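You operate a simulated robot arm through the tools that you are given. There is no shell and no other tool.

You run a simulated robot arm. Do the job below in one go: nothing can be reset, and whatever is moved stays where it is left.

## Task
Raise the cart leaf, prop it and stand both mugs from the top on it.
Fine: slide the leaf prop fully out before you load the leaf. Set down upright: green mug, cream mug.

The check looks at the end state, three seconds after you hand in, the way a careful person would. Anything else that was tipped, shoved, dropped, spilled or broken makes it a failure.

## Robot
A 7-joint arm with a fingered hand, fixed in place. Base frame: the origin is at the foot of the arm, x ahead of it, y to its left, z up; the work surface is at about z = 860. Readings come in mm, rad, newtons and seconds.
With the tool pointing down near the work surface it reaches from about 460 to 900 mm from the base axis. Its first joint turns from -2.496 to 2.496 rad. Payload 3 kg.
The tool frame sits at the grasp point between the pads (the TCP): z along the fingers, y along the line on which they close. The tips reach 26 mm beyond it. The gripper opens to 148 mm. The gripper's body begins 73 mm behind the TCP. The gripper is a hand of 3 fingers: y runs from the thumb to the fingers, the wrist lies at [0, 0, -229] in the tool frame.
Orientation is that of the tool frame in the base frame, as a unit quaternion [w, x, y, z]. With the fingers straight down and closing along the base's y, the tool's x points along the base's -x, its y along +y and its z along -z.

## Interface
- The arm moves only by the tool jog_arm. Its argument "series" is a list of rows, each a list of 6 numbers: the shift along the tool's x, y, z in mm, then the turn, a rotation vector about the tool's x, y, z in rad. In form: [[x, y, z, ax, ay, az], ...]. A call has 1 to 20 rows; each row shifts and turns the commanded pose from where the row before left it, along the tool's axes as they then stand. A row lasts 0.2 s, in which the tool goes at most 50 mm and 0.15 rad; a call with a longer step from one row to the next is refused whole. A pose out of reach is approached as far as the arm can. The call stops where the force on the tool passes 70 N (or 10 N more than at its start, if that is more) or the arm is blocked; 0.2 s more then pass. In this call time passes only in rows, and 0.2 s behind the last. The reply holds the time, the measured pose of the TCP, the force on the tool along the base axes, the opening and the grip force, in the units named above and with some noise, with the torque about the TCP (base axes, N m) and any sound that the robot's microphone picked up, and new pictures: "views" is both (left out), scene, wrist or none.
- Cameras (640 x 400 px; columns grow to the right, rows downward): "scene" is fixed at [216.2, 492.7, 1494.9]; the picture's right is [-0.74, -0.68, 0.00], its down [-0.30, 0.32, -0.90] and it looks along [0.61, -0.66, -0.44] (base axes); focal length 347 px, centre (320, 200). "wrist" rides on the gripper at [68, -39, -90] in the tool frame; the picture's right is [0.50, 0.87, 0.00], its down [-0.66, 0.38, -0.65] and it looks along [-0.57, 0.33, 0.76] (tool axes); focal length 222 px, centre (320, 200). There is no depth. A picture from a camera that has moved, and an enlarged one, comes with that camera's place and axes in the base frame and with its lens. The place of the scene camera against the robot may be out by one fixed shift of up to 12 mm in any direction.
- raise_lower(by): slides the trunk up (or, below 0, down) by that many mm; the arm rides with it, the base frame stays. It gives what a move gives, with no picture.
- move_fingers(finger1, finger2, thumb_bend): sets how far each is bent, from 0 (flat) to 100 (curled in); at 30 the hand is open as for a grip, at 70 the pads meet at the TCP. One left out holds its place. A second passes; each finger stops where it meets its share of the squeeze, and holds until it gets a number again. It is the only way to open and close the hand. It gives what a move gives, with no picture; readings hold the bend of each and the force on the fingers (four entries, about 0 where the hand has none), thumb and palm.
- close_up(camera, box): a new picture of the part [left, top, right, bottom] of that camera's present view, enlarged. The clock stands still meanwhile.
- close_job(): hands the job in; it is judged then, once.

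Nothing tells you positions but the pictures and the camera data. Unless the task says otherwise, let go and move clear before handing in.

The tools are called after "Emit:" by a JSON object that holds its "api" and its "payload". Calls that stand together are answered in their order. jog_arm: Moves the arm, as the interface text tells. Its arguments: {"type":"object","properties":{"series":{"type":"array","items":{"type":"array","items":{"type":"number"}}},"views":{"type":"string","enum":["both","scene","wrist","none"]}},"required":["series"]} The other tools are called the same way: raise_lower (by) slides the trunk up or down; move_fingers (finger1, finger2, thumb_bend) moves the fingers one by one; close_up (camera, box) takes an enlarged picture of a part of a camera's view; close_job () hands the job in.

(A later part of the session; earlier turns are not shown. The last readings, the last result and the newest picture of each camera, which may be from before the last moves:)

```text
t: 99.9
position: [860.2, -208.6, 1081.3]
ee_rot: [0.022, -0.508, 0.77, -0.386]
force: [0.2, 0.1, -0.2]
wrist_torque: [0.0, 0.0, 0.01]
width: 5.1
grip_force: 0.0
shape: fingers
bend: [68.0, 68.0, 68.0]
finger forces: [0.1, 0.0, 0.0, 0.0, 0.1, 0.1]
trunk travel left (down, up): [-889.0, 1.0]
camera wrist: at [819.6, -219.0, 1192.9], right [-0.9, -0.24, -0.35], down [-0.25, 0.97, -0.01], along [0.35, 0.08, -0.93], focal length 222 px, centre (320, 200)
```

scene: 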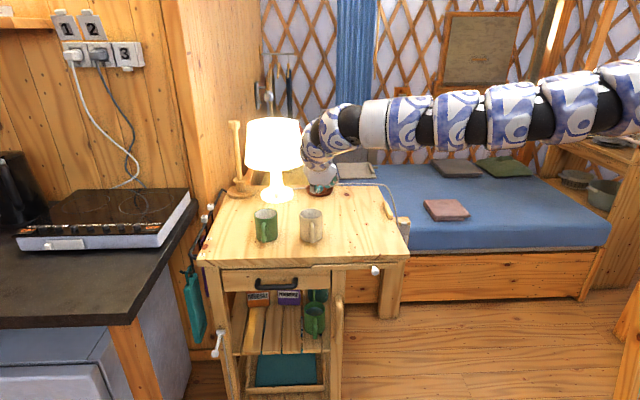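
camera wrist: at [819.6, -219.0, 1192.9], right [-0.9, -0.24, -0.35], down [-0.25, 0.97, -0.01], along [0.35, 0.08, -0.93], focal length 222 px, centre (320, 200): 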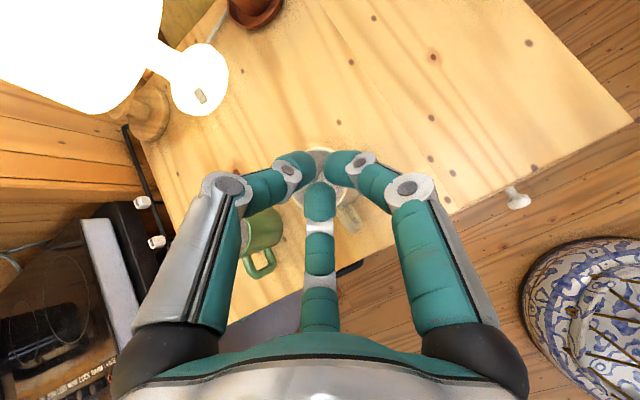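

Emit:
{"api": "jog_arm", "payload": {"series": [[0, 0, 0, -0.065, -0.0326, 0.1175], [0, 0, 0, -0.065, -0.0326, 0.1175], [0, 0, 0, -0.065, -0.0326, 0.1175], [0, 0, 0, -0.065, -0.0326, 0.1175], [0, 0, 0, -0.065, -0.0326, 0.1175], [0, 0, 0, -0.065, -0.0326, 0.1175], [0, 0, 0, -0.065, -0.0326, 0.1175], [0, 0, 0, -0.065, -0.0326, 0.1175]]}}

```text
t: 101.7
position: [859.4, -209.3, 1080.0]
ee_rot: [0.161, -0.141, 0.975, -0.065]
force: [-0.5, -0.5, 0.6]
wrist_torque: [0.01, 0.02, -0.01]
width: 4.9
grip_force: 0.1
shape: fingers
bend: [68.0, 68.0, 68.0]
finger forces: [0.1, 0.0, 0.1, 0.0, 0.0, 0.0]
trunk travel left (down, up): [-889.0, 1.0]
camera wrist: at [779.5, -259.4, 1152.2], right [-0.67, 0.68, -0.3], down [0.28, 0.61, 0.74], along [0.68, 0.42, -0.6], focal length 222 px, centre (320, 200)
```

scene: 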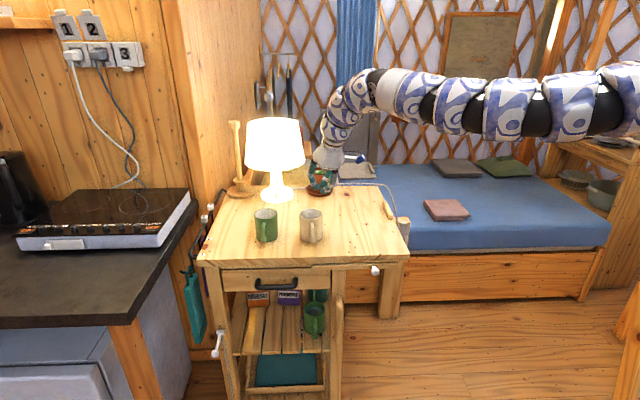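
wrist: 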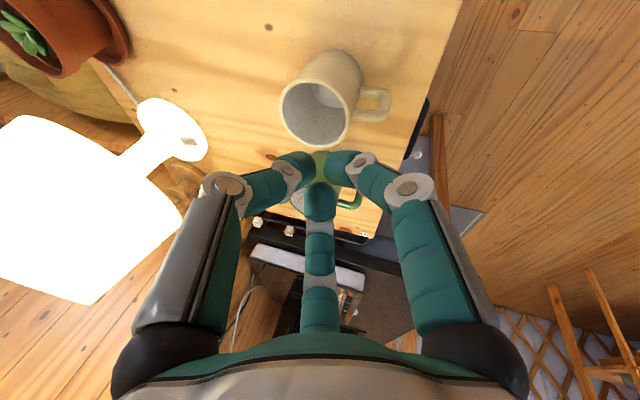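

Emit:
{"api": "close_up", "payload": {"camera": "wrist", "box": [250, 30, 410, 170]}}

```text
2.86 times, centred on (330, 100) of wrist
camera zoom: at [779.5, -259.4, 1152.2], right [-0.67, 0.68, -0.3], down [0.28, 0.61, 0.74], along [0.68, 0.42, -0.6], focal length 635 px, centre (291, 486)
```

zoom: 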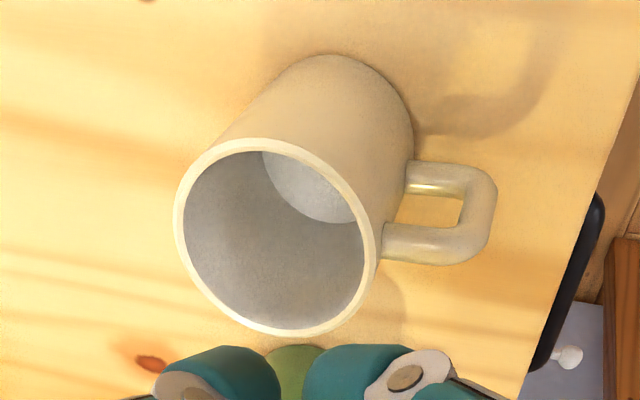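

Orientation is good, and a refined view puts the cream mug's axis at about (914.5, -221.5) with its rim near z 947. I'll position directly above it, open the fingers and verify alignment before descending with the trunk.

Emit:
{"api": "jog_arm", "payload": {"series": [[-22.4, -12.6, -15.5, 0, 0, 0], [-22.4, -12.6, -15.5, 0, 0, 0], [-22.4, -12.6, -15.5, 0, 0, 0]], "views": "none"}}

Emit:
{"api": "move_fingers", "payload": {"finger1": 34, "finger2": 34, "thumb_bend": 34}}

Emit:
{"api": "jog_arm", "payload": {"series": [[0, 0, 0, 0, 0, 0]]}}

```text
t: 102.5
position: [914.7, -223.6, 1149.9]
ee_rot: [0.16, -0.142, 0.975, -0.066]
force: [0.4, -0.4, 0.1]
wrist_torque: [0.0, 0.01, -0.02]
width: 4.7
grip_force: 0.1
shape: fingers
bend: [68.0, 68.0, 68.0]
finger forces: [0.1, 0.1, 0.0, 0.0, 0.0, 0.1]
trunk travel left (down, up): [-889.0, 1.0]
```

```text
t: 103.5
position: [915.2, -222.0, 1149.6]
ee_rot: [0.16, -0.142, 0.975, -0.066]
force: [0.7, 0.5, -0.3]
wrist_torque: [0.04, 0.01, -0.03]
width: 113.9
grip_force: 0.1
shape: fingers
bend: [34.0, 34.0, 34.0]
finger forces: [0.1, 0.0, 0.1, 0.0, 0.0, 0.0]
trunk travel left (down, up): [-889.0, 1.0]
```

```text
t: 103.9
position: [913.7, -222.5, 1149.8]
ee_rot: [0.161, -0.142, 0.974, -0.066]
force: [-0.4, -0.6, 1.0]
wrist_torque: [0.0, -0.01, -0.01]
width: 114.0
grip_force: 0.1
shape: fingers
bend: [34.0, 34.0, 34.0]
finger forces: [0.0, 0.0, 0.0, 0.0, 0.1, 0.1]
trunk travel left (down, up): [-889.0, 1.0]
camera wrist: at [834.0, -271.8, 1221.8], right [-0.68, 0.67, -0.3], down [0.28, 0.61, 0.74], along [0.68, 0.42, -0.6], focal length 222 px, centre (320, 200)
```

scene: 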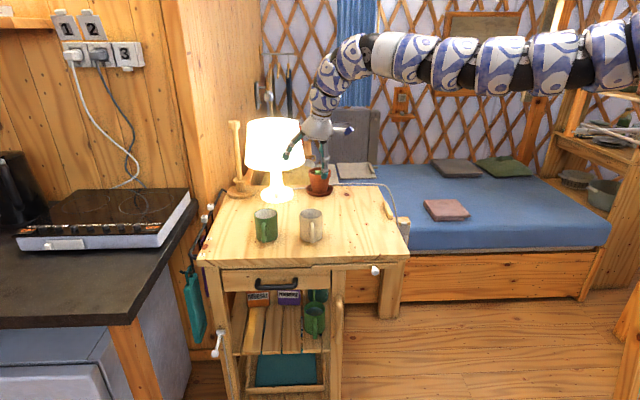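
wrist: 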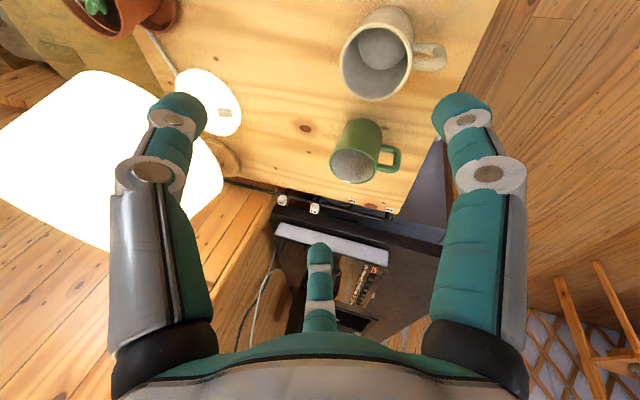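

Emit:
{"api": "close_up", "payload": {"camera": "wrist", "box": [320, 0, 460, 110]}}

Emit:
{"api": "close_up", "payload": {"camera": "wrist", "box": [310, 100, 430, 195]}}

```text
3.64 times, centred on (390, 55) of wrist
camera zoom: at [834.0, -271.8, 1221.8], right [-0.68, 0.67, -0.3], down [0.28, 0.61, 0.74], along [0.68, 0.42, -0.6], focal length 808 px, centre (66, 727)
```

zoom: 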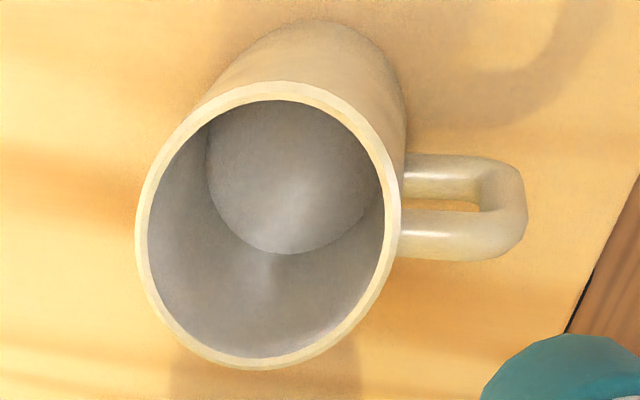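

```text
4.21 times, centred on (370, 148) of wrist
camera zoom: at [834.0, -271.8, 1221.8], right [-0.68, 0.67, -0.3], down [0.28, 0.61, 0.74], along [0.68, 0.42, -0.6], focal length 935 px, centre (110, 421)
```

zoom: 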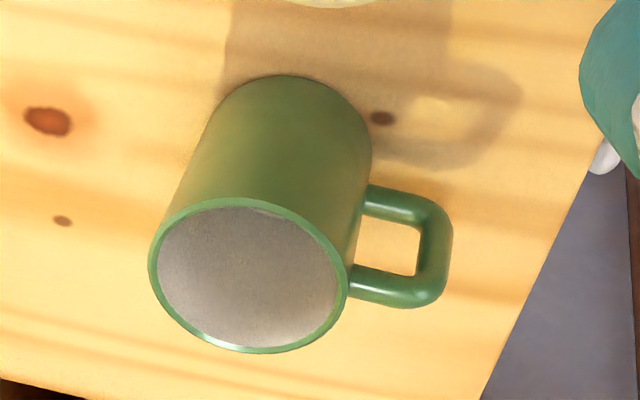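

Emit:
{"api": "raise_lower", "payload": {"by": -150}}

Emit:
{"api": "jog_arm", "payload": {"series": [[0, 0, 0, 0, 0, 0]]}}

```text
t: 105.7
position: [914.4, -222.2, 999.7]
ee_rot: [0.161, -0.142, 0.974, -0.067]
force: [-0.3, -0.2, -0.2]
wrist_torque: [0.04, -0.01, 0.01]
width: 114.2
grip_force: 0.0
shape: fingers
bend: [34.0, 34.0, 34.0]
finger forces: [0.0, 0.1, 0.0, 0.0, 0.0, 0.0]
trunk travel left (down, up): [-739.0, 151.0]
```

```text
t: 106.1
position: [914.7, -223.1, 999.6]
ee_rot: [0.161, -0.143, 0.974, -0.066]
force: [-0.5, -0.8, -0.7]
wrist_torque: [-0.02, -0.04, 0.01]
width: 114.0
grip_force: 0.1
shape: fingers
bend: [34.0, 34.0, 34.0]
finger forces: [0.0, 0.0, 0.0, 0.0, 0.0, 0.0]
trunk travel left (down, up): [-739.0, 151.0]
camera wrist: at [834.0, -271.7, 1071.8], right [-0.68, 0.67, -0.3], down [0.28, 0.61, 0.74], along [0.68, 0.42, -0.6], focal length 222 px, centre (320, 200)
```

scene: 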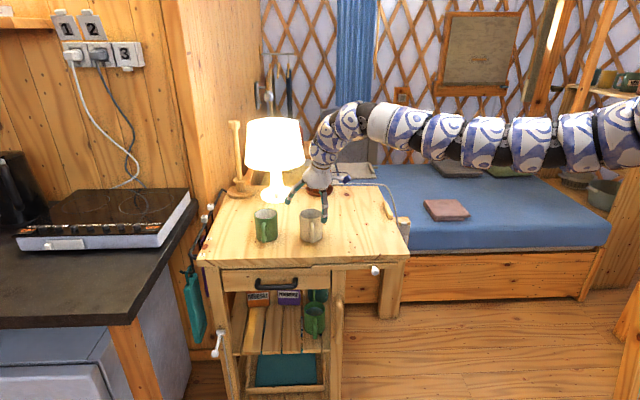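
wrist: 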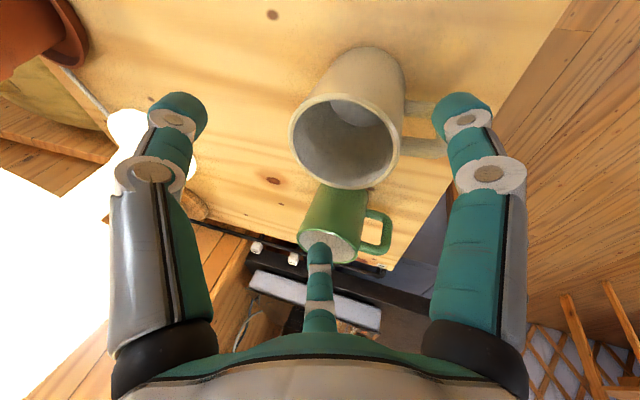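

Alignment matches my prediction to within a pixel or two. I'll narrow the opening slightly and descend around the mug.

Emit:
{"api": "move_fingers", "payload": {"finger1": 37, "finger2": 37, "thumb_bend": 37}}

Emit:
{"api": "raise_lower", "payload": {"by": -50}}

Emit:
{"api": "jog_arm", "payload": {"series": [[0, 0, 0, 0, 0, 0]]}}

```text
t: 107.1
position: [914.3, -221.8, 999.4]
ee_rot: [0.161, -0.142, 0.974, -0.066]
force: [-0.3, 0.5, -0.1]
wrist_torque: [0.02, -0.04, -0.02]
width: 105.1
grip_force: 0.1
shape: fingers
bend: [37.0, 37.0, 37.0]
finger forces: [0.1, 0.1, 0.1, 0.0, 0.0, 0.0]
trunk travel left (down, up): [-739.0, 151.0]
```

```text
t: 108.0
position: [914.0, -222.7, 950.4]
ee_rot: [0.162, -0.142, 0.974, -0.066]
force: [0.0, -0.2, -0.9]
wrist_torque: [-0.01, -0.02, -0.02]
width: 105.4
grip_force: 0.2
shape: fingers
bend: [37.0, 37.0, 37.0]
finger forces: [0.1, 0.0, 0.0, 0.1, 0.0, 0.0]
trunk travel left (down, up): [-689.0, 201.0]
```

```text
t: 108.4
position: [914.2, -221.8, 949.4]
ee_rot: [0.161, -0.143, 0.974, -0.065]
force: [-0.3, 0.7, 0.1]
wrist_torque: [0.01, -0.01, 0.02]
width: 105.4
grip_force: 0.0
shape: fingers
bend: [37.0, 37.0, 37.0]
finger forces: [0.0, 0.1, 0.0, 0.1, 0.0, 0.1]
trunk travel left (down, up): [-689.0, 201.0]
camera wrist: at [834.0, -271.7, 1021.9], right [-0.68, 0.67, -0.3], down [0.28, 0.61, 0.74], along [0.68, 0.42, -0.6], focal length 222 px, centre (320, 200)
```

scene: 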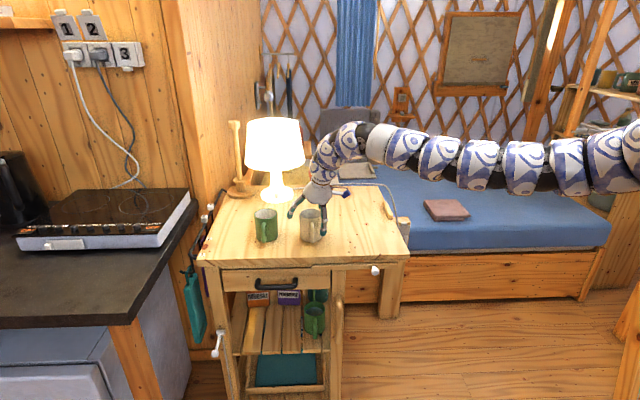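
wrist: 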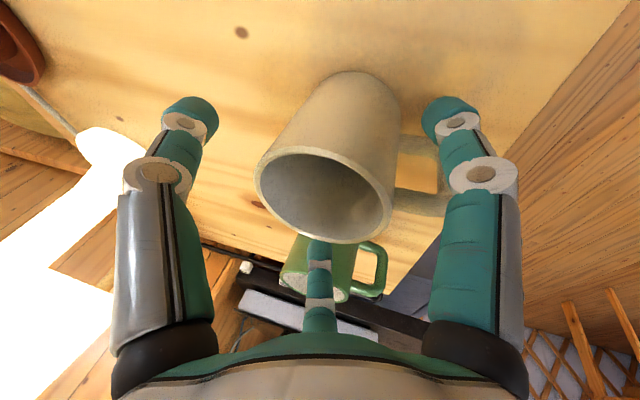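

Emit:
{"api": "close_up", "payload": {"camera": "scene", "box": [240, 160, 380, 260]}}

```text
4.00 times, centred on (310, 210) of scene
camera zoom: at [216.2, 492.7, 1494.9], right [-0.74, -0.68, 0.0], down [-0.3, 0.32, -0.9], along [0.61, -0.66, -0.44], focal length 1389 px, centre (360, 160)
```

zoom: 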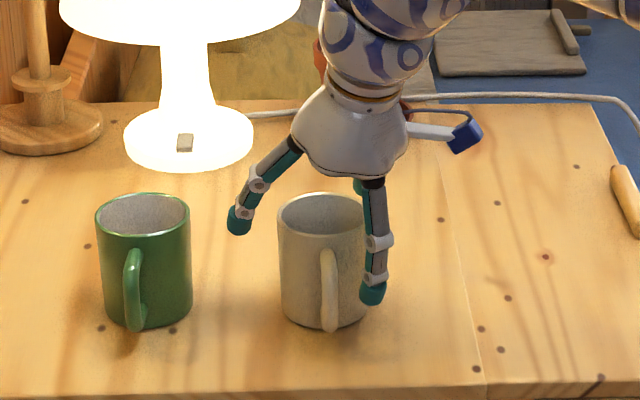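

Emit:
{"api": "raise_lower", "payload": {"by": -30}}

Emit:
{"api": "close_up", "payload": {"camera": "scene", "box": [240, 160, 380, 260]}}

```text
t: 109.1
position: [914.5, -221.7, 919.4]
ee_rot: [0.161, -0.142, 0.974, -0.066]
force: [0.0, 0.4, -0.1]
wrist_torque: [-0.03, 0.0, -0.03]
width: 105.6
grip_force: 0.1
shape: fingers
bend: [37.0, 37.0, 37.0]
finger forces: [0.0, 0.0, 0.0, 0.0, 0.1, 0.0]
trunk travel left (down, up): [-659.0, 231.0]
```

```text
4.00 times, centred on (310, 210) of scene
camera zoom: at [216.2, 492.7, 1494.9], right [-0.74, -0.68, 0.0], down [-0.3, 0.32, -0.9], along [0.61, -0.66, -0.44], focal length 1389 px, centre (360, 160)
```

zoom: 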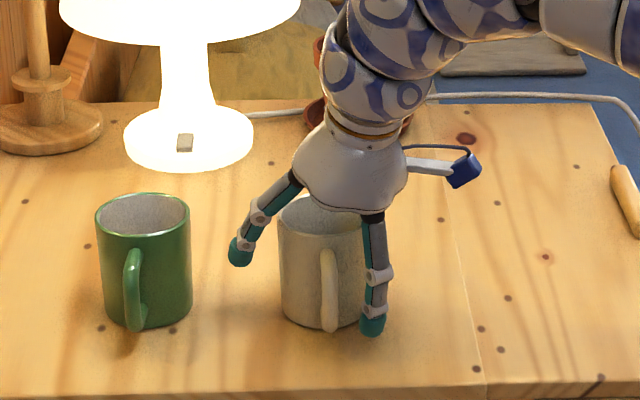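

The fingers surround the cream mug clear of its handle and the green mug. Closing now.

Emit:
{"api": "move_fingers", "payload": {"finger1": 60, "finger2": 60, "thumb_bend": 60}}

Emit:
{"api": "jog_arm", "payload": {"series": [[0, 0, 0, 0, 0, 0]]}}

Emit:
{"api": "close_up", "payload": {"camera": "scene", "box": [240, 160, 380, 260]}}

```text
t: 110.1
position: [914.6, -223.1, 920.0]
ee_rot: [0.161, -0.142, 0.975, -0.066]
force: [-0.1, -1.1, 1.2]
wrist_torque: [-0.02, 0.1, 0.0]
width: 56.6
grip_force: 13.6
shape: fingers
bend: [50.0, 51.0, 55.0]
finger forces: [8.1, 9.1, 0.0, 0.1, 9.4, 0.0]
trunk travel left (down, up): [-659.0, 231.0]
```

```text
t: 110.5
position: [914.4, -222.1, 920.2]
ee_rot: [0.161, -0.142, 0.974, -0.066]
force: [0.1, -0.3, 1.3]
wrist_torque: [-0.03, 0.08, 0.01]
width: 56.6
grip_force: 13.1
shape: fingers
bend: [50.0, 51.0, 55.0]
finger forces: [8.1, 8.9, 0.0, 0.0, 9.5, 0.1]
trunk travel left (down, up): [-659.0, 231.0]
camera wrist: at [834.0, -271.9, 991.8], right [-0.68, 0.67, -0.3], down [0.28, 0.61, 0.74], along [0.68, 0.42, -0.6], focal length 222 px, centre (320, 200)
```

scene: 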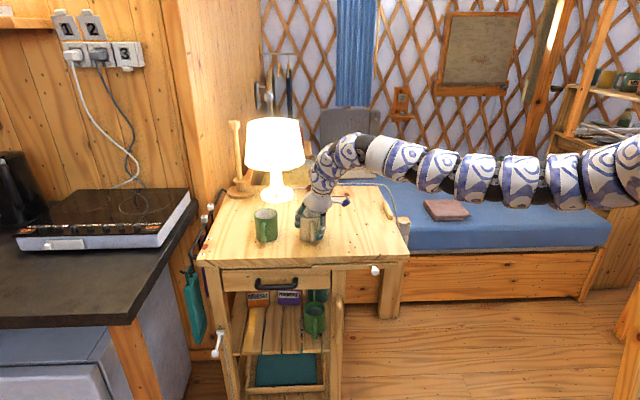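
wrist: 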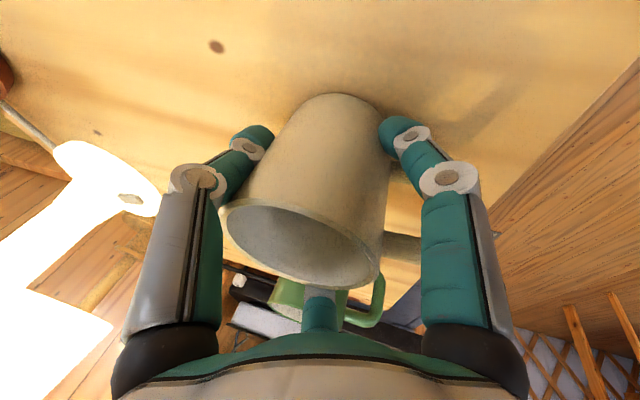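

```text
4.00 times, centred on (310, 210) of scene
camera zoom: at [216.2, 492.7, 1494.9], right [-0.74, -0.68, 0.0], down [-0.3, 0.32, -0.9], along [0.61, -0.66, -0.44], focal length 1389 px, centre (360, 160)
```

zoom: 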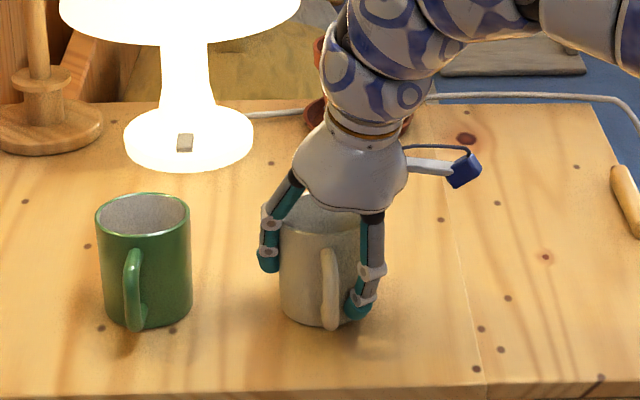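

The grip is solid, about 9 N per finger. I'll lift a little and check the mug stays upright.

Emit:
{"api": "raise_lower", "payload": {"by": 20}}

Emit:
{"api": "close_up", "payload": {"camera": "scene", "box": [240, 160, 380, 260]}}

```text
t: 111.2
position: [915.0, -221.6, 938.8]
ee_rot: [0.161, -0.142, 0.974, -0.065]
force: [-0.1, -0.1, -2.7]
wrist_torque: [-0.03, 0.03, 0.01]
width: 56.5
grip_force: 13.0
shape: fingers
bend: [50.0, 51.0, 55.0]
finger forces: [7.4, 9.4, 0.0, 0.0, 9.0, 0.0]
trunk travel left (down, up): [-679.0, 211.0]
```

```text
4.00 times, centred on (310, 210) of scene
camera zoom: at [216.2, 492.7, 1494.9], right [-0.74, -0.68, 0.0], down [-0.3, 0.32, -0.9], along [0.61, -0.66, -0.44], focal length 1389 px, centre (360, 160)
```

zoom: 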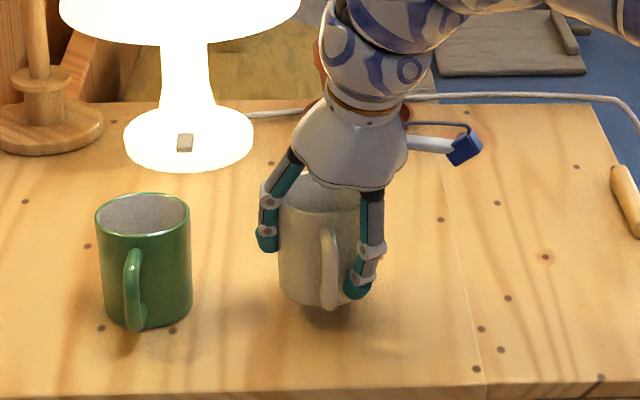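

The mug is held upright. I'll lift a bit more and swing it around the base axis at the same radius to a spot over the leaf.

Emit:
{"api": "raise_lower", "payload": {"by": 25}}

Emit:
{"api": "jog_arm", "payload": {"series": [[12.6, -21.14, -0.09, 0.00774, 0.00451, 0.02465], [12.6, -21.14, -0.09, 0.00774, 0.00451, 0.02465], [12.6, -21.14, -0.09, 0.00774, 0.00451, 0.02465], [12.6, -21.14, -0.09, 0.00774, 0.00451, 0.02465], [12.6, -21.14, -0.09, 0.00774, 0.00451, 0.02465]]}}

```text
t: 111.9
position: [915.0, -222.2, 965.5]
ee_rot: [0.161, -0.142, 0.974, -0.065]
force: [0.3, -0.2, -3.1]
wrist_torque: [-0.02, 0.0, 0.03]
width: 56.7
grip_force: 13.2
shape: fingers
bend: [50.0, 51.0, 55.0]
finger forces: [7.4, 9.5, 0.0, 0.0, 8.9, 0.0]
trunk travel left (down, up): [-704.0, 186.0]
```

```text
t: 113.1
position: [879.2, -340.3, 964.1]
ee_rot: [0.157, -0.078, 0.982, -0.076]
force: [1.1, 0.4, -3.2]
wrist_torque: [-0.01, 0.01, 0.0]
width: 56.5
grip_force: 12.3
shape: fingers
bend: [50.0, 51.0, 55.0]
finger forces: [7.5, 9.4, 0.0, 0.0, 8.8, 0.0]
trunk travel left (down, up): [-704.0, 186.0]
camera wrist: at [791.5, -378.9, 1036.1], right [-0.58, 0.76, -0.3], down [0.36, 0.57, 0.74], along [0.73, 0.33, -0.6], focal length 222 px, centre (320, 200)
```

scene: 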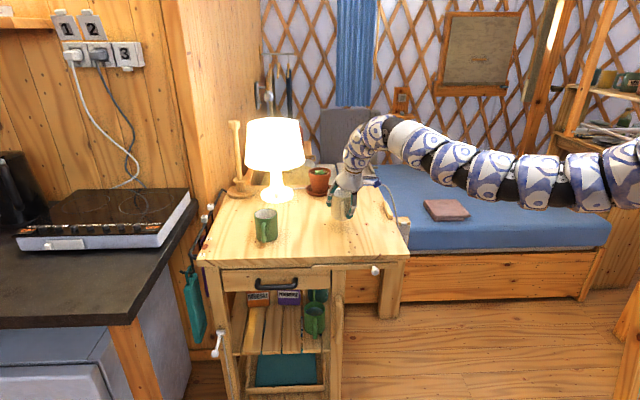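
wrist: 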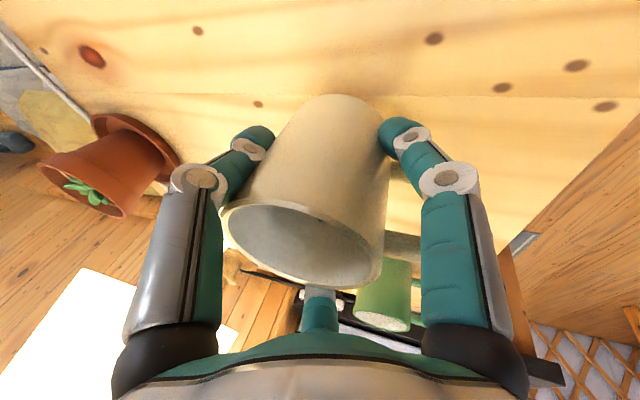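

Emit:
{"api": "jog_arm", "payload": {"series": [[12.6, -21.14, -0.09, 0.00774, 0.00451, 0.02465], [12.6, -21.14, -0.09, 0.00774, 0.00451, 0.02465], [12.6, -21.14, -0.09, 0.00774, 0.00451, 0.02465], [12.6, -21.14, -0.09, 0.00774, 0.00451, 0.02465], [12.6, -21.14, -0.09, 0.00774, 0.00451, 0.02465]]}}

Emit:
{"api": "close_up", "payload": {"camera": "scene", "box": [270, 150, 430, 280]}}

```text
t: 114.3
position: [827.7, -451.5, 964.9]
ee_rot: [0.152, -0.014, 0.985, -0.085]
force: [0.6, -0.9, -3.4]
wrist_torque: [-0.02, 0.01, 0.01]
width: 56.2
grip_force: 12.7
shape: fingers
bend: [50.0, 51.0, 55.0]
finger forces: [7.4, 9.2, 0.0, 0.1, 8.7, 0.0]
trunk travel left (down, up): [-704.0, 186.0]
camera wrist: at [736.7, -478.5, 1036.1], right [-0.48, 0.83, -0.3], down [0.43, 0.51, 0.74], along [0.77, 0.23, -0.6], focal length 222 px, centre (320, 200)
```

scene: 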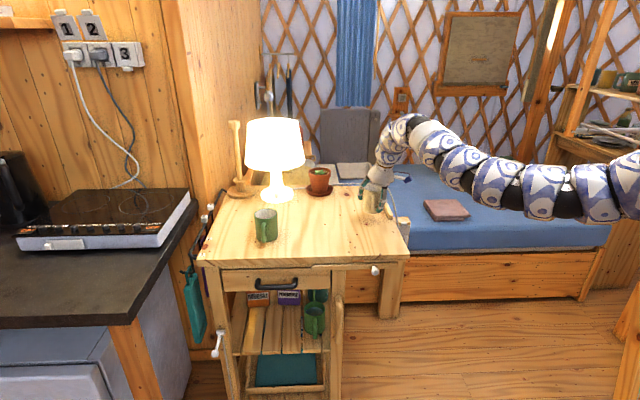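
wrist: 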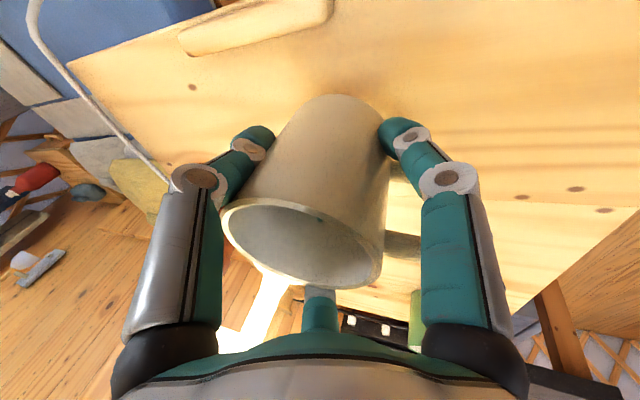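

```text
3.08 times, centred on (350, 215) of scene
camera zoom: at [216.2, 492.7, 1494.9], right [-0.74, -0.68, 0.0], down [-0.3, 0.32, -0.9], along [0.61, -0.66, -0.44], focal length 1068 px, centre (228, 154)
```

zoom: 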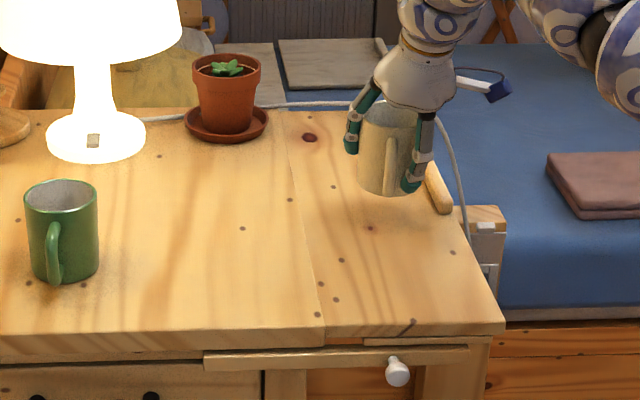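

The mug is over the middle of the leaf. I'm lowering it to just above the surface, then in tiny steps until the weight transfers.

Emit:
{"api": "raise_lower", "payload": {"by": -38}}

Emit:
{"api": "raise_lower", "payload": {"by": -4}}

Emit:
{"api": "close_up", "payload": {"camera": "scene", "box": [270, 150, 430, 280]}}

```text
t: 115.1
position: [826.6, -451.8, 927.2]
ee_rot: [0.151, -0.015, 0.985, -0.085]
force: [0.7, -0.1, -2.7]
wrist_torque: [0.0, 0.01, 0.0]
width: 56.5
grip_force: 12.8
shape: fingers
bend: [50.0, 51.0, 55.0]
finger forces: [7.4, 9.1, 0.0, 0.0, 8.7, 0.0]
trunk travel left (down, up): [-666.0, 224.0]
```

```text
t: 115.7
position: [827.1, -451.9, 922.6]
ee_rot: [0.151, -0.014, 0.985, -0.086]
force: [-0.3, -0.3, -3.6]
wrist_torque: [0.0, 0.03, 0.04]
width: 56.5
grip_force: 12.9
shape: fingers
bend: [50.0, 51.0, 55.0]
finger forces: [7.4, 9.3, 0.0, 0.0, 8.8, 0.0]
trunk travel left (down, up): [-662.0, 228.0]
```

```text
3.08 times, centred on (350, 215) of scene
camera zoom: at [216.2, 492.7, 1494.9], right [-0.74, -0.68, 0.0], down [-0.3, 0.32, -0.9], along [0.61, -0.66, -0.44], focal length 1068 px, centre (228, 154)
```

zoom: 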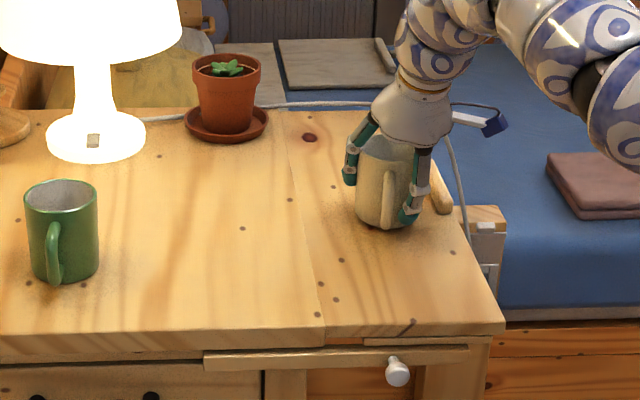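

Emit:
{"api": "raise_lower", "payload": {"by": -3}}

Emit:
{"api": "raise_lower", "payload": {"by": -2}}

```text
t: 116.2
position: [826.8, -451.4, 919.8]
ee_rot: [0.152, -0.015, 0.985, -0.085]
force: [-0.1, -0.6, -3.0]
wrist_torque: [-0.01, 0.02, -0.01]
width: 56.6
grip_force: 12.9
shape: fingers
bend: [50.0, 51.0, 55.0]
finger forces: [7.5, 9.2, 0.1, 0.0, 8.8, 0.0]
trunk travel left (down, up): [-659.0, 231.0]
```

```text
t: 116.7
position: [827.3, -453.0, 917.2]
ee_rot: [0.151, -0.014, 0.985, -0.085]
force: [-0.5, -0.1, -1.3]
wrist_torque: [0.05, 0.01, -0.02]
width: 56.3
grip_force: 13.8
shape: fingers
bend: [50.0, 51.0, 55.0]
finger forces: [7.7, 9.1, 0.0, 0.1, 9.2, 0.0]
trunk travel left (down, up): [-657.0, 233.0]
```

Emit:
{"api": "raise_lower", "payload": {"by": -1}}

```text
t: 117.2
position: [827.3, -451.4, 916.4]
ee_rot: [0.151, -0.014, 0.985, -0.085]
force: [-0.3, -1.0, 3.0]
wrist_torque: [0.14, 0.0, 0.02]
width: 56.5
grip_force: 13.4
shape: fingers
bend: [50.0, 51.0, 55.0]
finger forces: [8.1, 9.0, 0.0, 0.0, 10.2, 0.1]
trunk travel left (down, up): [-656.0, 234.0]
```

The weight is on the leaf. I'm opening the fingers gently.

Emit:
{"api": "move_fingers", "payload": {"finger1": 37, "finger2": 37, "thumb_bend": 37}}

Emit:
{"api": "close_up", "payload": {"camera": "scene", "box": [270, 150, 430, 280]}}

Emit:
{"api": "close_up", "payload": {"camera": "wrist", "box": [100, 0, 560, 400]}}

```text
t: 118.2
position: [827.8, -452.1, 916.9]
ee_rot: [0.151, -0.014, 0.985, -0.086]
force: [1.0, -0.3, 0.4]
wrist_torque: [0.01, -0.01, 0.0]
width: 104.2
grip_force: 0.0
shape: fingers
bend: [37.0, 37.0, 37.0]
finger forces: [0.0, 0.0, 0.1, 0.0, 0.0, 0.1]
trunk travel left (down, up): [-656.0, 234.0]
```

```text
3.08 times, centred on (350, 215) of scene
camera zoom: at [216.2, 492.7, 1494.9], right [-0.74, -0.68, 0.0], down [-0.3, 0.32, -0.9], along [0.61, -0.66, -0.44], focal length 1068 px, centre (228, 154)
```

zoom: 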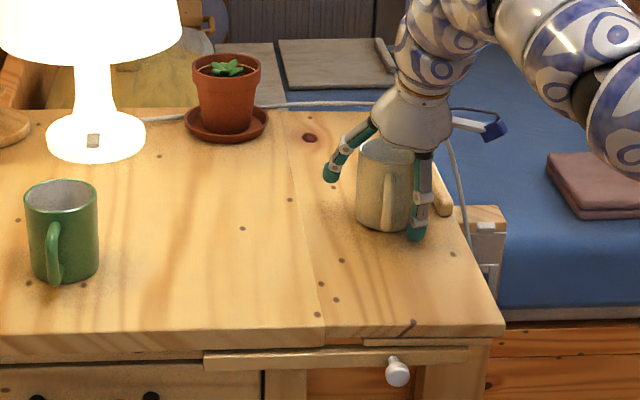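

```text
1.00 times, centred on (330, 200) of wrist (not enlarged: the box is as wide or as high as the picture)
camera zoom: at [736.6, -478.6, 988.6], right [-0.48, 0.83, -0.3], down [0.43, 0.51, 0.74], along [0.77, 0.23, -0.6], focal length 222 px, centre (310, 200)
```

zoom: 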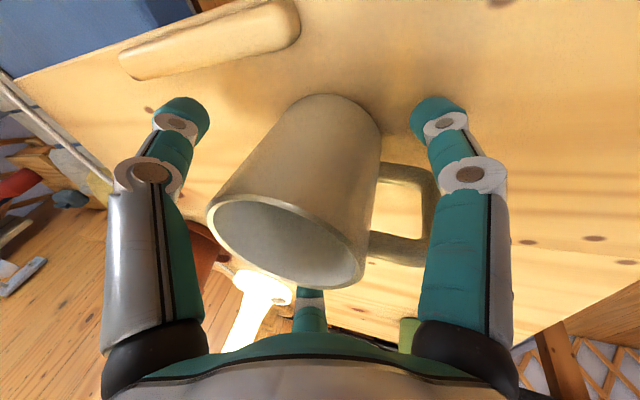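

The cream mug stands upright on the leaf. I'll withdraw straight up, checking for snags.

Emit:
{"api": "raise_lower", "payload": {"by": 30}}

Emit:
{"api": "raise_lower", "payload": {"by": 100}}

Emit:
{"api": "close_up", "payload": {"camera": "scene", "box": [270, 150, 430, 280]}}

```text
t: 119.0
position: [827.4, -451.7, 946.4]
ee_rot: [0.152, -0.014, 0.985, -0.086]
force: [-0.6, 0.3, -0.1]
wrist_torque: [-0.03, -0.01, 0.02]
width: 104.4
grip_force: 0.1
shape: fingers
bend: [37.0, 37.0, 37.0]
finger forces: [0.0, 0.1, 0.1, 0.1, 0.0, 0.1]
trunk travel left (down, up): [-686.0, 204.0]
```

```text
t: 120.3
position: [828.0, -452.5, 1046.0]
ee_rot: [0.151, -0.014, 0.985, -0.085]
force: [0.1, 0.0, 0.9]
wrist_torque: [0.03, 0.02, -0.01]
width: 104.1
grip_force: 0.0
shape: fingers
bend: [37.0, 37.0, 37.0]
finger forces: [0.0, 0.0, 0.0, 0.0, 0.0, 0.1]
trunk travel left (down, up): [-786.0, 104.0]
```

```text
3.08 times, centred on (350, 215) of scene
camera zoom: at [216.2, 492.7, 1494.9], right [-0.74, -0.68, 0.0], down [-0.3, 0.32, -0.9], along [0.61, -0.66, -0.44], focal length 1068 px, centre (228, 154)
```

zoom: 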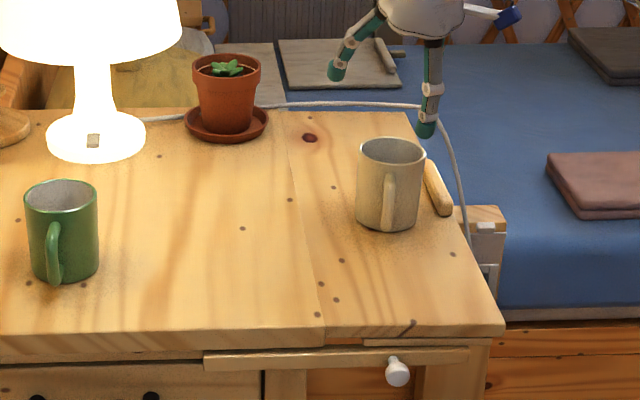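

The cream mug is in place and the leaf is still level. Now the green mug: I'll swing back at height toward it.

Emit:
{"api": "jog_arm", "payload": {"series": [[-17.54, 31.56, -0.28, -0.01132, -0.0066, -0.03604], [-17.54, 31.56, -0.28, -0.01132, -0.0066, -0.03604], [-17.54, 31.56, -0.28, -0.01132, -0.0066, -0.03604], [-17.54, 31.56, -0.28, -0.01132, -0.0066, -0.03604], [-17.54, 31.56, -0.28, -0.01132, -0.0066, -0.03604], [-17.54, 31.56, -0.28, -0.01132, -0.0066, -0.03604], [-17.54, 31.56, -0.28, -0.01132, -0.0066, -0.03604], [-17.54, 31.56, -0.28, -0.01132, -0.0066, -0.03604], [-17.54, 31.56, -0.28, -0.01132, -0.0066, -0.03604], [-17.54, 31.56, -0.28, -0.01132, -0.0066, -0.03604]]}}

```text
t: 122.5
position: [934.8, -110.5, 1046.8]
ee_rot: [0.164, -0.2, 0.964, -0.055]
force: [0.1, -0.4, -1.0]
wrist_torque: [-0.02, 0.0, -0.01]
width: 104.6
grip_force: 0.0
shape: fingers
bend: [37.0, 37.0, 37.0]
finger forces: [0.0, 0.0, 0.0, 0.0, 0.1, 0.0]
trunk travel left (down, up): [-786.0, 104.0]
camera wrist: at [861.0, -169.0, 1118.6], right [-0.75, 0.59, -0.3], down [0.21, 0.64, 0.74], along [0.63, 0.5, -0.6], focal length 222 px, centre (320, 200)
```

scene: 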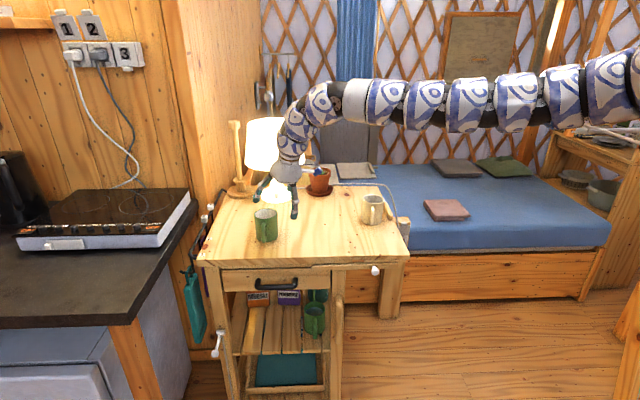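
wrist: 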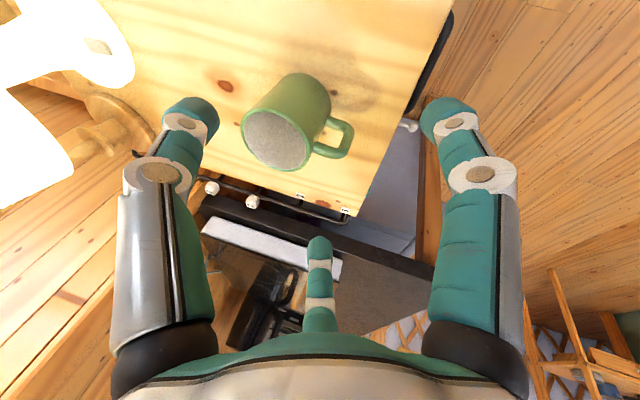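

Emit:
{"api": "close_up", "payload": {"camera": "wrist", "box": [220, 60, 380, 180]}}

```text
3.33 times, centred on (300, 120) of wrist
camera zoom: at [861.0, -169.0, 1118.6], right [-0.75, 0.59, -0.3], down [0.21, 0.64, 0.74], along [0.63, 0.5, -0.6], focal length 740 px, centre (387, 467)
```

zoom: 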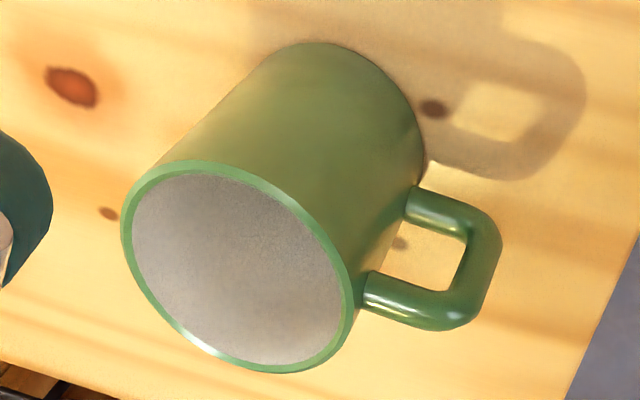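

Emit:
{"api": "jog_arm", "payload": {"series": [[0, 0, 0, 0.0702, -0.1206, 0], [0, 0, 0, 0.0702, -0.1206, 0]], "views": "none"}}

```text
t: 123.3
position: [973.9, -147.7, 1118.7]
ee_rot: [0.327, -0.202, 0.911, -0.15]
force: [0.1, -0.8, -0.7]
wrist_torque: [0.02, 0.01, -0.01]
width: 104.9
grip_force: 0.1
shape: fingers
bend: [37.0, 37.0, 37.0]
finger forces: [0.1, 0.0, 0.1, 0.0, 0.0, 0.0]
trunk travel left (down, up): [-786.0, 104.0]
stopped in row 2: the arm was blocked; the commanded pose is now the measured one
```

Emit:
{"api": "jog_arm", "payload": {"series": [[0, 0, 0, 0, 0, 0]]}}

```text
t: 123.7
position: [975.3, -147.2, 1117.7]
ee_rot: [0.327, -0.203, 0.911, -0.149]
force: [0.7, -0.3, 0.9]
wrist_torque: [-0.02, -0.04, 0.0]
width: 104.9
grip_force: 0.1
shape: fingers
bend: [37.0, 37.0, 37.0]
finger forces: [0.0, 0.1, 0.1, 0.1, 0.1, 0.1]
trunk travel left (down, up): [-786.0, 104.0]
camera wrist: at [879.6, -200.6, 1164.3], right [-0.59, 0.52, -0.62], down [-0.07, 0.73, 0.68], along [0.81, 0.44, -0.39], focal length 222 px, centre (320, 200)
```

scene: 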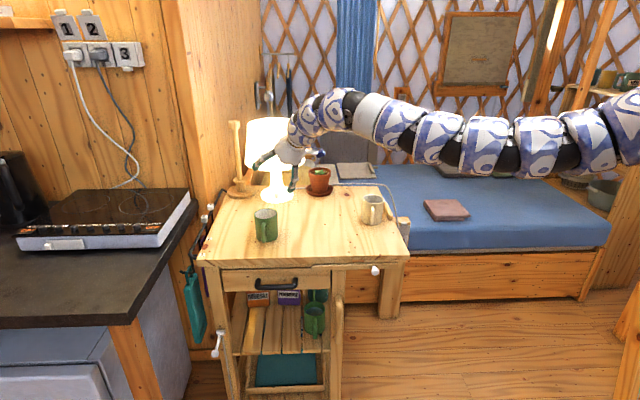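
wrist: 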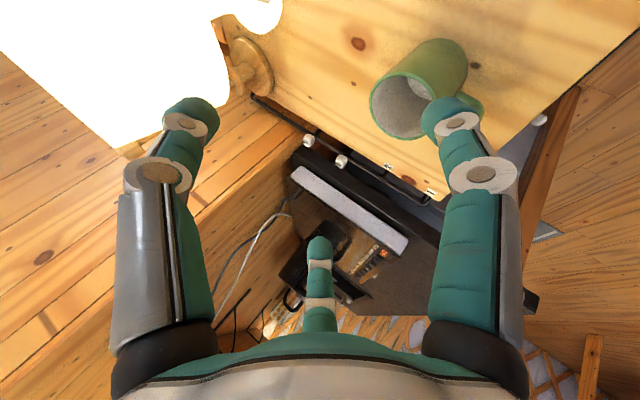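

The arm flipped its elbow configuration again, in open air, and nothing was touched. I'll make small corrections toward the orientation I need for the green mug.

Emit:
{"api": "jog_arm", "payload": {"series": [[0, 0, 0, -0.0546, 0.0281, 0.0254], [0, 0, 0, -0.0546, 0.0281, 0.0254]], "views": "scene"}}

```text
t: 124.3
position: [974.5, -146.5, 1116.9]
ee_rot: [0.293, -0.191, 0.932, -0.096]
force: [-0.8, -0.7, 1.1]
wrist_torque: [0.02, 0.0, 0.01]
width: 104.6
grip_force: 0.0
shape: fingers
bend: [37.0, 37.0, 37.0]
finger forces: [0.1, 0.1, 0.0, 0.1, 0.1, 0.0]
trunk travel left (down, up): [-786.0, 104.0]
```

scene: 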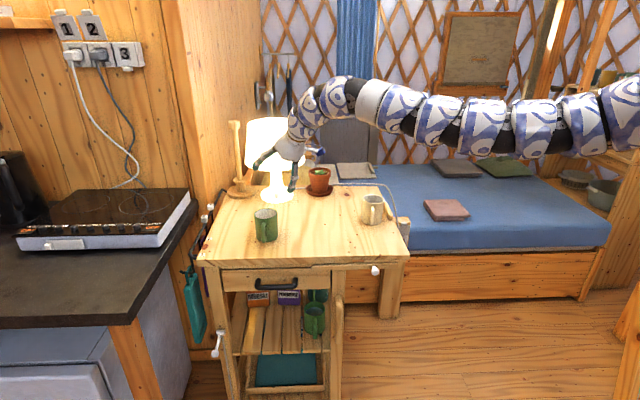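

Emit:
{"api": "raise_lower", "payload": {"by": -110}}

Emit:
{"api": "jog_arm", "payload": {"series": [[-12.7, -7, -20.2, 0, 0, 0], [-25.4, -4, -10, 0, 0, 0], [-25.4, -4, -10, 0, 0, 0]], "views": "scene"}}

```text
t: 125.7
position: [974.9, -147.5, 1007.6]
ee_rot: [0.293, -0.193, 0.932, -0.095]
force: [0.6, -0.5, -0.1]
wrist_torque: [-0.01, -0.01, 0.0]
width: 105.1
grip_force: 0.0
shape: fingers
bend: [37.0, 37.0, 37.0]
finger forces: [0.0, 0.0, 0.1, 0.1, 0.0, 0.1]
trunk travel left (down, up): [-676.0, 214.0]
```

```text
t: 126.5
position: [1002.2, -132.4, 1076.5]
ee_rot: [0.294, -0.193, 0.932, -0.095]
force: [-0.3, -0.2, 0.9]
wrist_torque: [-0.04, 0.02, 0.01]
width: 104.8
grip_force: 0.1
shape: fingers
bend: [37.0, 37.0, 37.0]
finger forces: [0.0, 0.0, 0.0, 0.1, 0.1, 0.0]
trunk travel left (down, up): [-676.0, 214.0]
```

scene: 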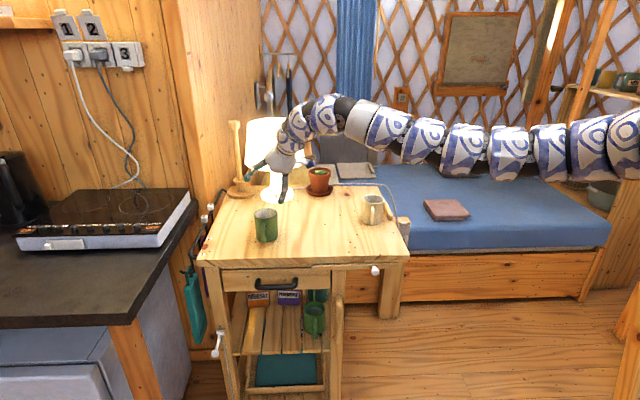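

Emit:
{"api": "jog_arm", "payload": {"series": [[-12, 1.6, 7, 0, 0, 0], [-12, 1.6, 7, 0, 0, 0]]}}

```text
t: 127.1
position: [1020.0, -123.2, 1075.9]
ee_rot: [0.295, -0.192, 0.931, -0.096]
force: [0.1, 0.8, -0.3]
wrist_torque: [-0.04, -0.02, 0.01]
width: 105.1
grip_force: 0.0
shape: fingers
bend: [37.0, 37.0, 37.0]
finger forces: [0.0, 0.0, 0.0, 0.0, 0.0, 0.0]
out of reach, approached as far as the arm can: row 2
trunk travel left (down, up): [-676.0, 214.0]
camera wrist: at [929.8, -181.4, 1126.9], right [-0.64, 0.58, -0.51], down [0.0, 0.66, 0.75], along [0.77, 0.48, -0.42], focal length 222 px, centre (320, 200)
```

scene: 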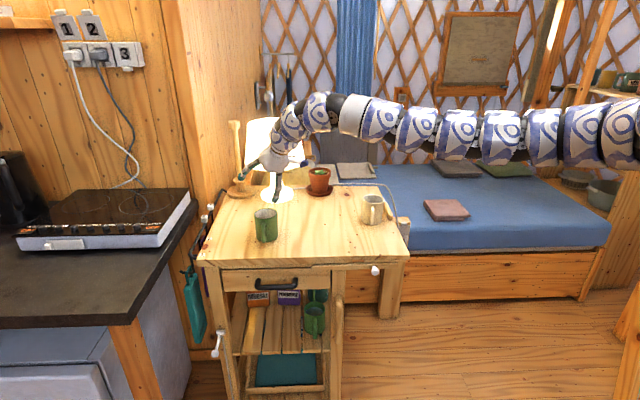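
wrist: 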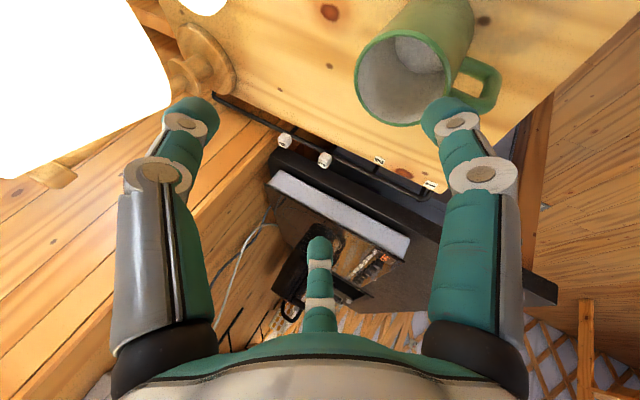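

Emit:
{"api": "jog_arm", "payload": {"series": [[-17, -9.8, -27, 0, 0, 0], [-17, -9.8, -27, 0, 0, 0], [-17, -9.8, -27, 0, 0, 0]], "views": "none"}}

```text
t: 127.9
position: [1008.2, -131.1, 1174.3]
ee_rot: [0.295, -0.192, 0.931, -0.097]
force: [-0.4, -0.2, -0.6]
wrist_torque: [0.0, -0.06, -0.01]
width: 105.0
grip_force: 0.0
shape: fingers
bend: [37.0, 37.0, 37.0]
finger forces: [0.1, 0.0, 0.0, 0.1, 0.0, 0.0]
out of reach, approached as far as the arm can: row 2, 3
trunk travel left (down, up): [-676.0, 214.0]
```

I now know the reach limit here. I'll come down with the trunk and adjust so the hand is just above the green mug, slightly on the near side.

Emit:
{"api": "raise_lower", "payload": {"by": -97}}

Emit:
{"api": "move_fingers", "payload": {"finger1": 37, "finger2": 32, "thumb_bend": 32}}

Emit:
{"api": "jog_arm", "payload": {"series": [[15, 13, 19, 0, 0, 0], [5, 9, 25, 0, 0, 0]]}}

```text
t: 129.2
position: [1009.8, -128.8, 1077.0]
ee_rot: [0.295, -0.192, 0.931, -0.096]
force: [-0.2, 0.1, 0.3]
wrist_torque: [-0.04, 0.01, -0.06]
width: 104.8
grip_force: 0.1
shape: fingers
bend: [37.0, 37.0, 37.0]
finger forces: [0.0, 0.1, 0.0, 0.0, 0.0, 0.0]
trunk travel left (down, up): [-579.0, 311.0]
```

```text
t: 130.2
position: [1010.3, -129.4, 1077.4]
ee_rot: [0.296, -0.191, 0.931, -0.096]
force: [0.2, -0.3, 1.1]
wrist_torque: [0.06, 0.01, 0.01]
width: 113.1
grip_force: 0.0
shape: fingers
bend: [37.0, 32.0, 32.0]
finger forces: [0.0, 0.1, 0.2, 0.1, 0.1, 0.0]
trunk travel left (down, up): [-579.0, 311.0]
```

```text
t: 130.8
position: [1014.6, -122.3, 1024.2]
ee_rot: [0.295, -0.192, 0.931, -0.097]
force: [-0.1, 0.3, 0.5]
wrist_torque: [0.01, 0.01, 0.03]
width: 112.9
grip_force: 0.0
shape: fingers
bend: [37.0, 32.0, 32.0]
finger forces: [0.0, 0.0, 0.1, 0.0, 0.0, 0.0]
trunk travel left (down, up): [-579.0, 311.0]
camera wrist: at [923.7, -178.8, 1074.3], right [-0.64, 0.58, -0.51], down [0.0, 0.66, 0.75], along [0.77, 0.48, -0.42], focal length 222 px, centre (320, 200)
```

scene: 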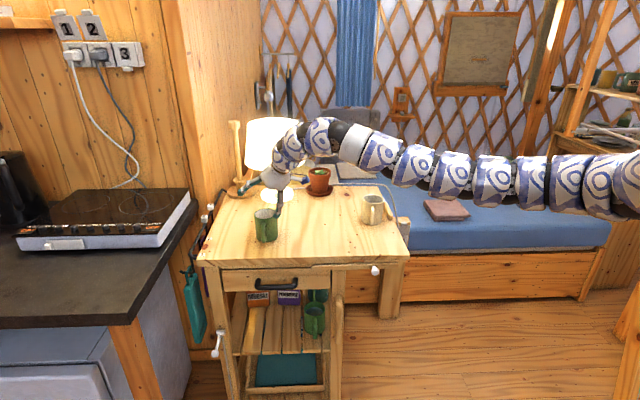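
wrist: 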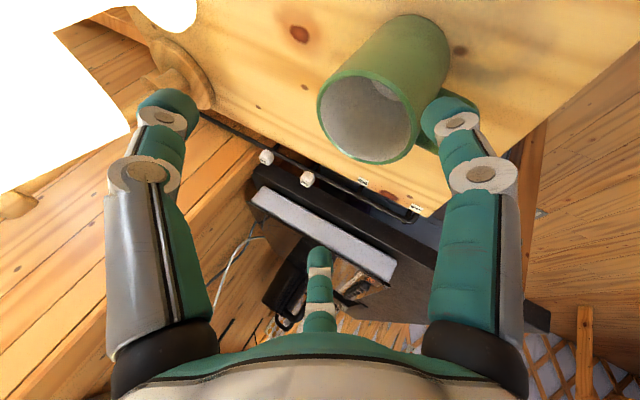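

Emit:
{"api": "jog_arm", "payload": {"series": [[13.75, 9.05, 27.7, 0, 0, 0], [13.75, 9.05, 27.7, 0, 0, 0]]}}

Emit:
{"api": "close_up", "payload": {"camera": "scene", "box": [200, 150, 340, 250]}}

```text
t: 131.4
position: [1021.1, -119.1, 961.8]
ee_rot: [0.296, -0.192, 0.931, -0.095]
force: [-0.8, 0.4, -0.4]
wrist_torque: [0.01, -0.02, 0.0]
width: 113.2
grip_force: 0.0
shape: fingers
bend: [37.0, 32.0, 32.0]
finger forces: [0.1, 0.0, 0.1, 0.1, 0.1, 0.0]
trunk travel left (down, up): [-579.0, 311.0]
camera wrist: at [928.9, -176.7, 1010.2], right [-0.64, 0.58, -0.51], down [-0.01, 0.66, 0.75], along [0.77, 0.48, -0.41], focal length 222 px, centre (320, 200)
```

scene: 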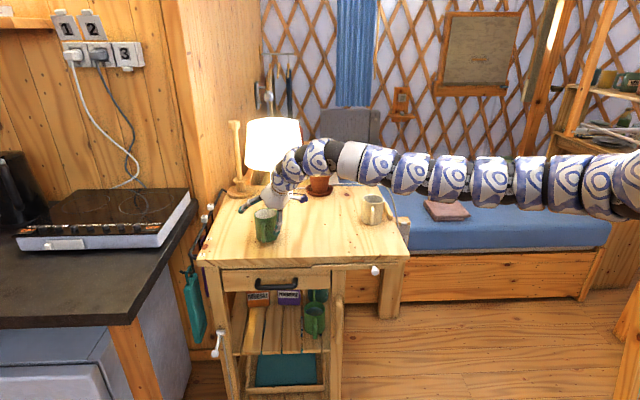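
wrist: 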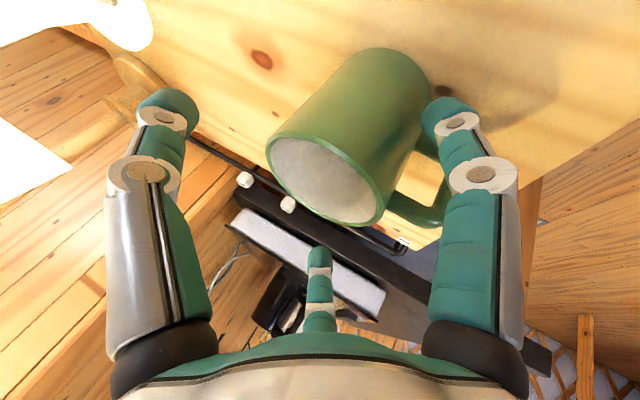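

```text
4.00 times, centred on (270, 200) of scene
camera zoom: at [216.2, 492.7, 1494.9], right [-0.74, -0.68, 0.0], down [-0.3, 0.32, -0.9], along [0.61, -0.66, -0.44], focal length 1389 px, centre (520, 200)
```

zoom: 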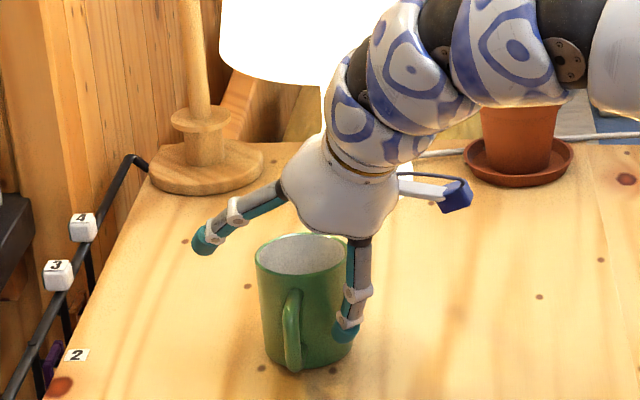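

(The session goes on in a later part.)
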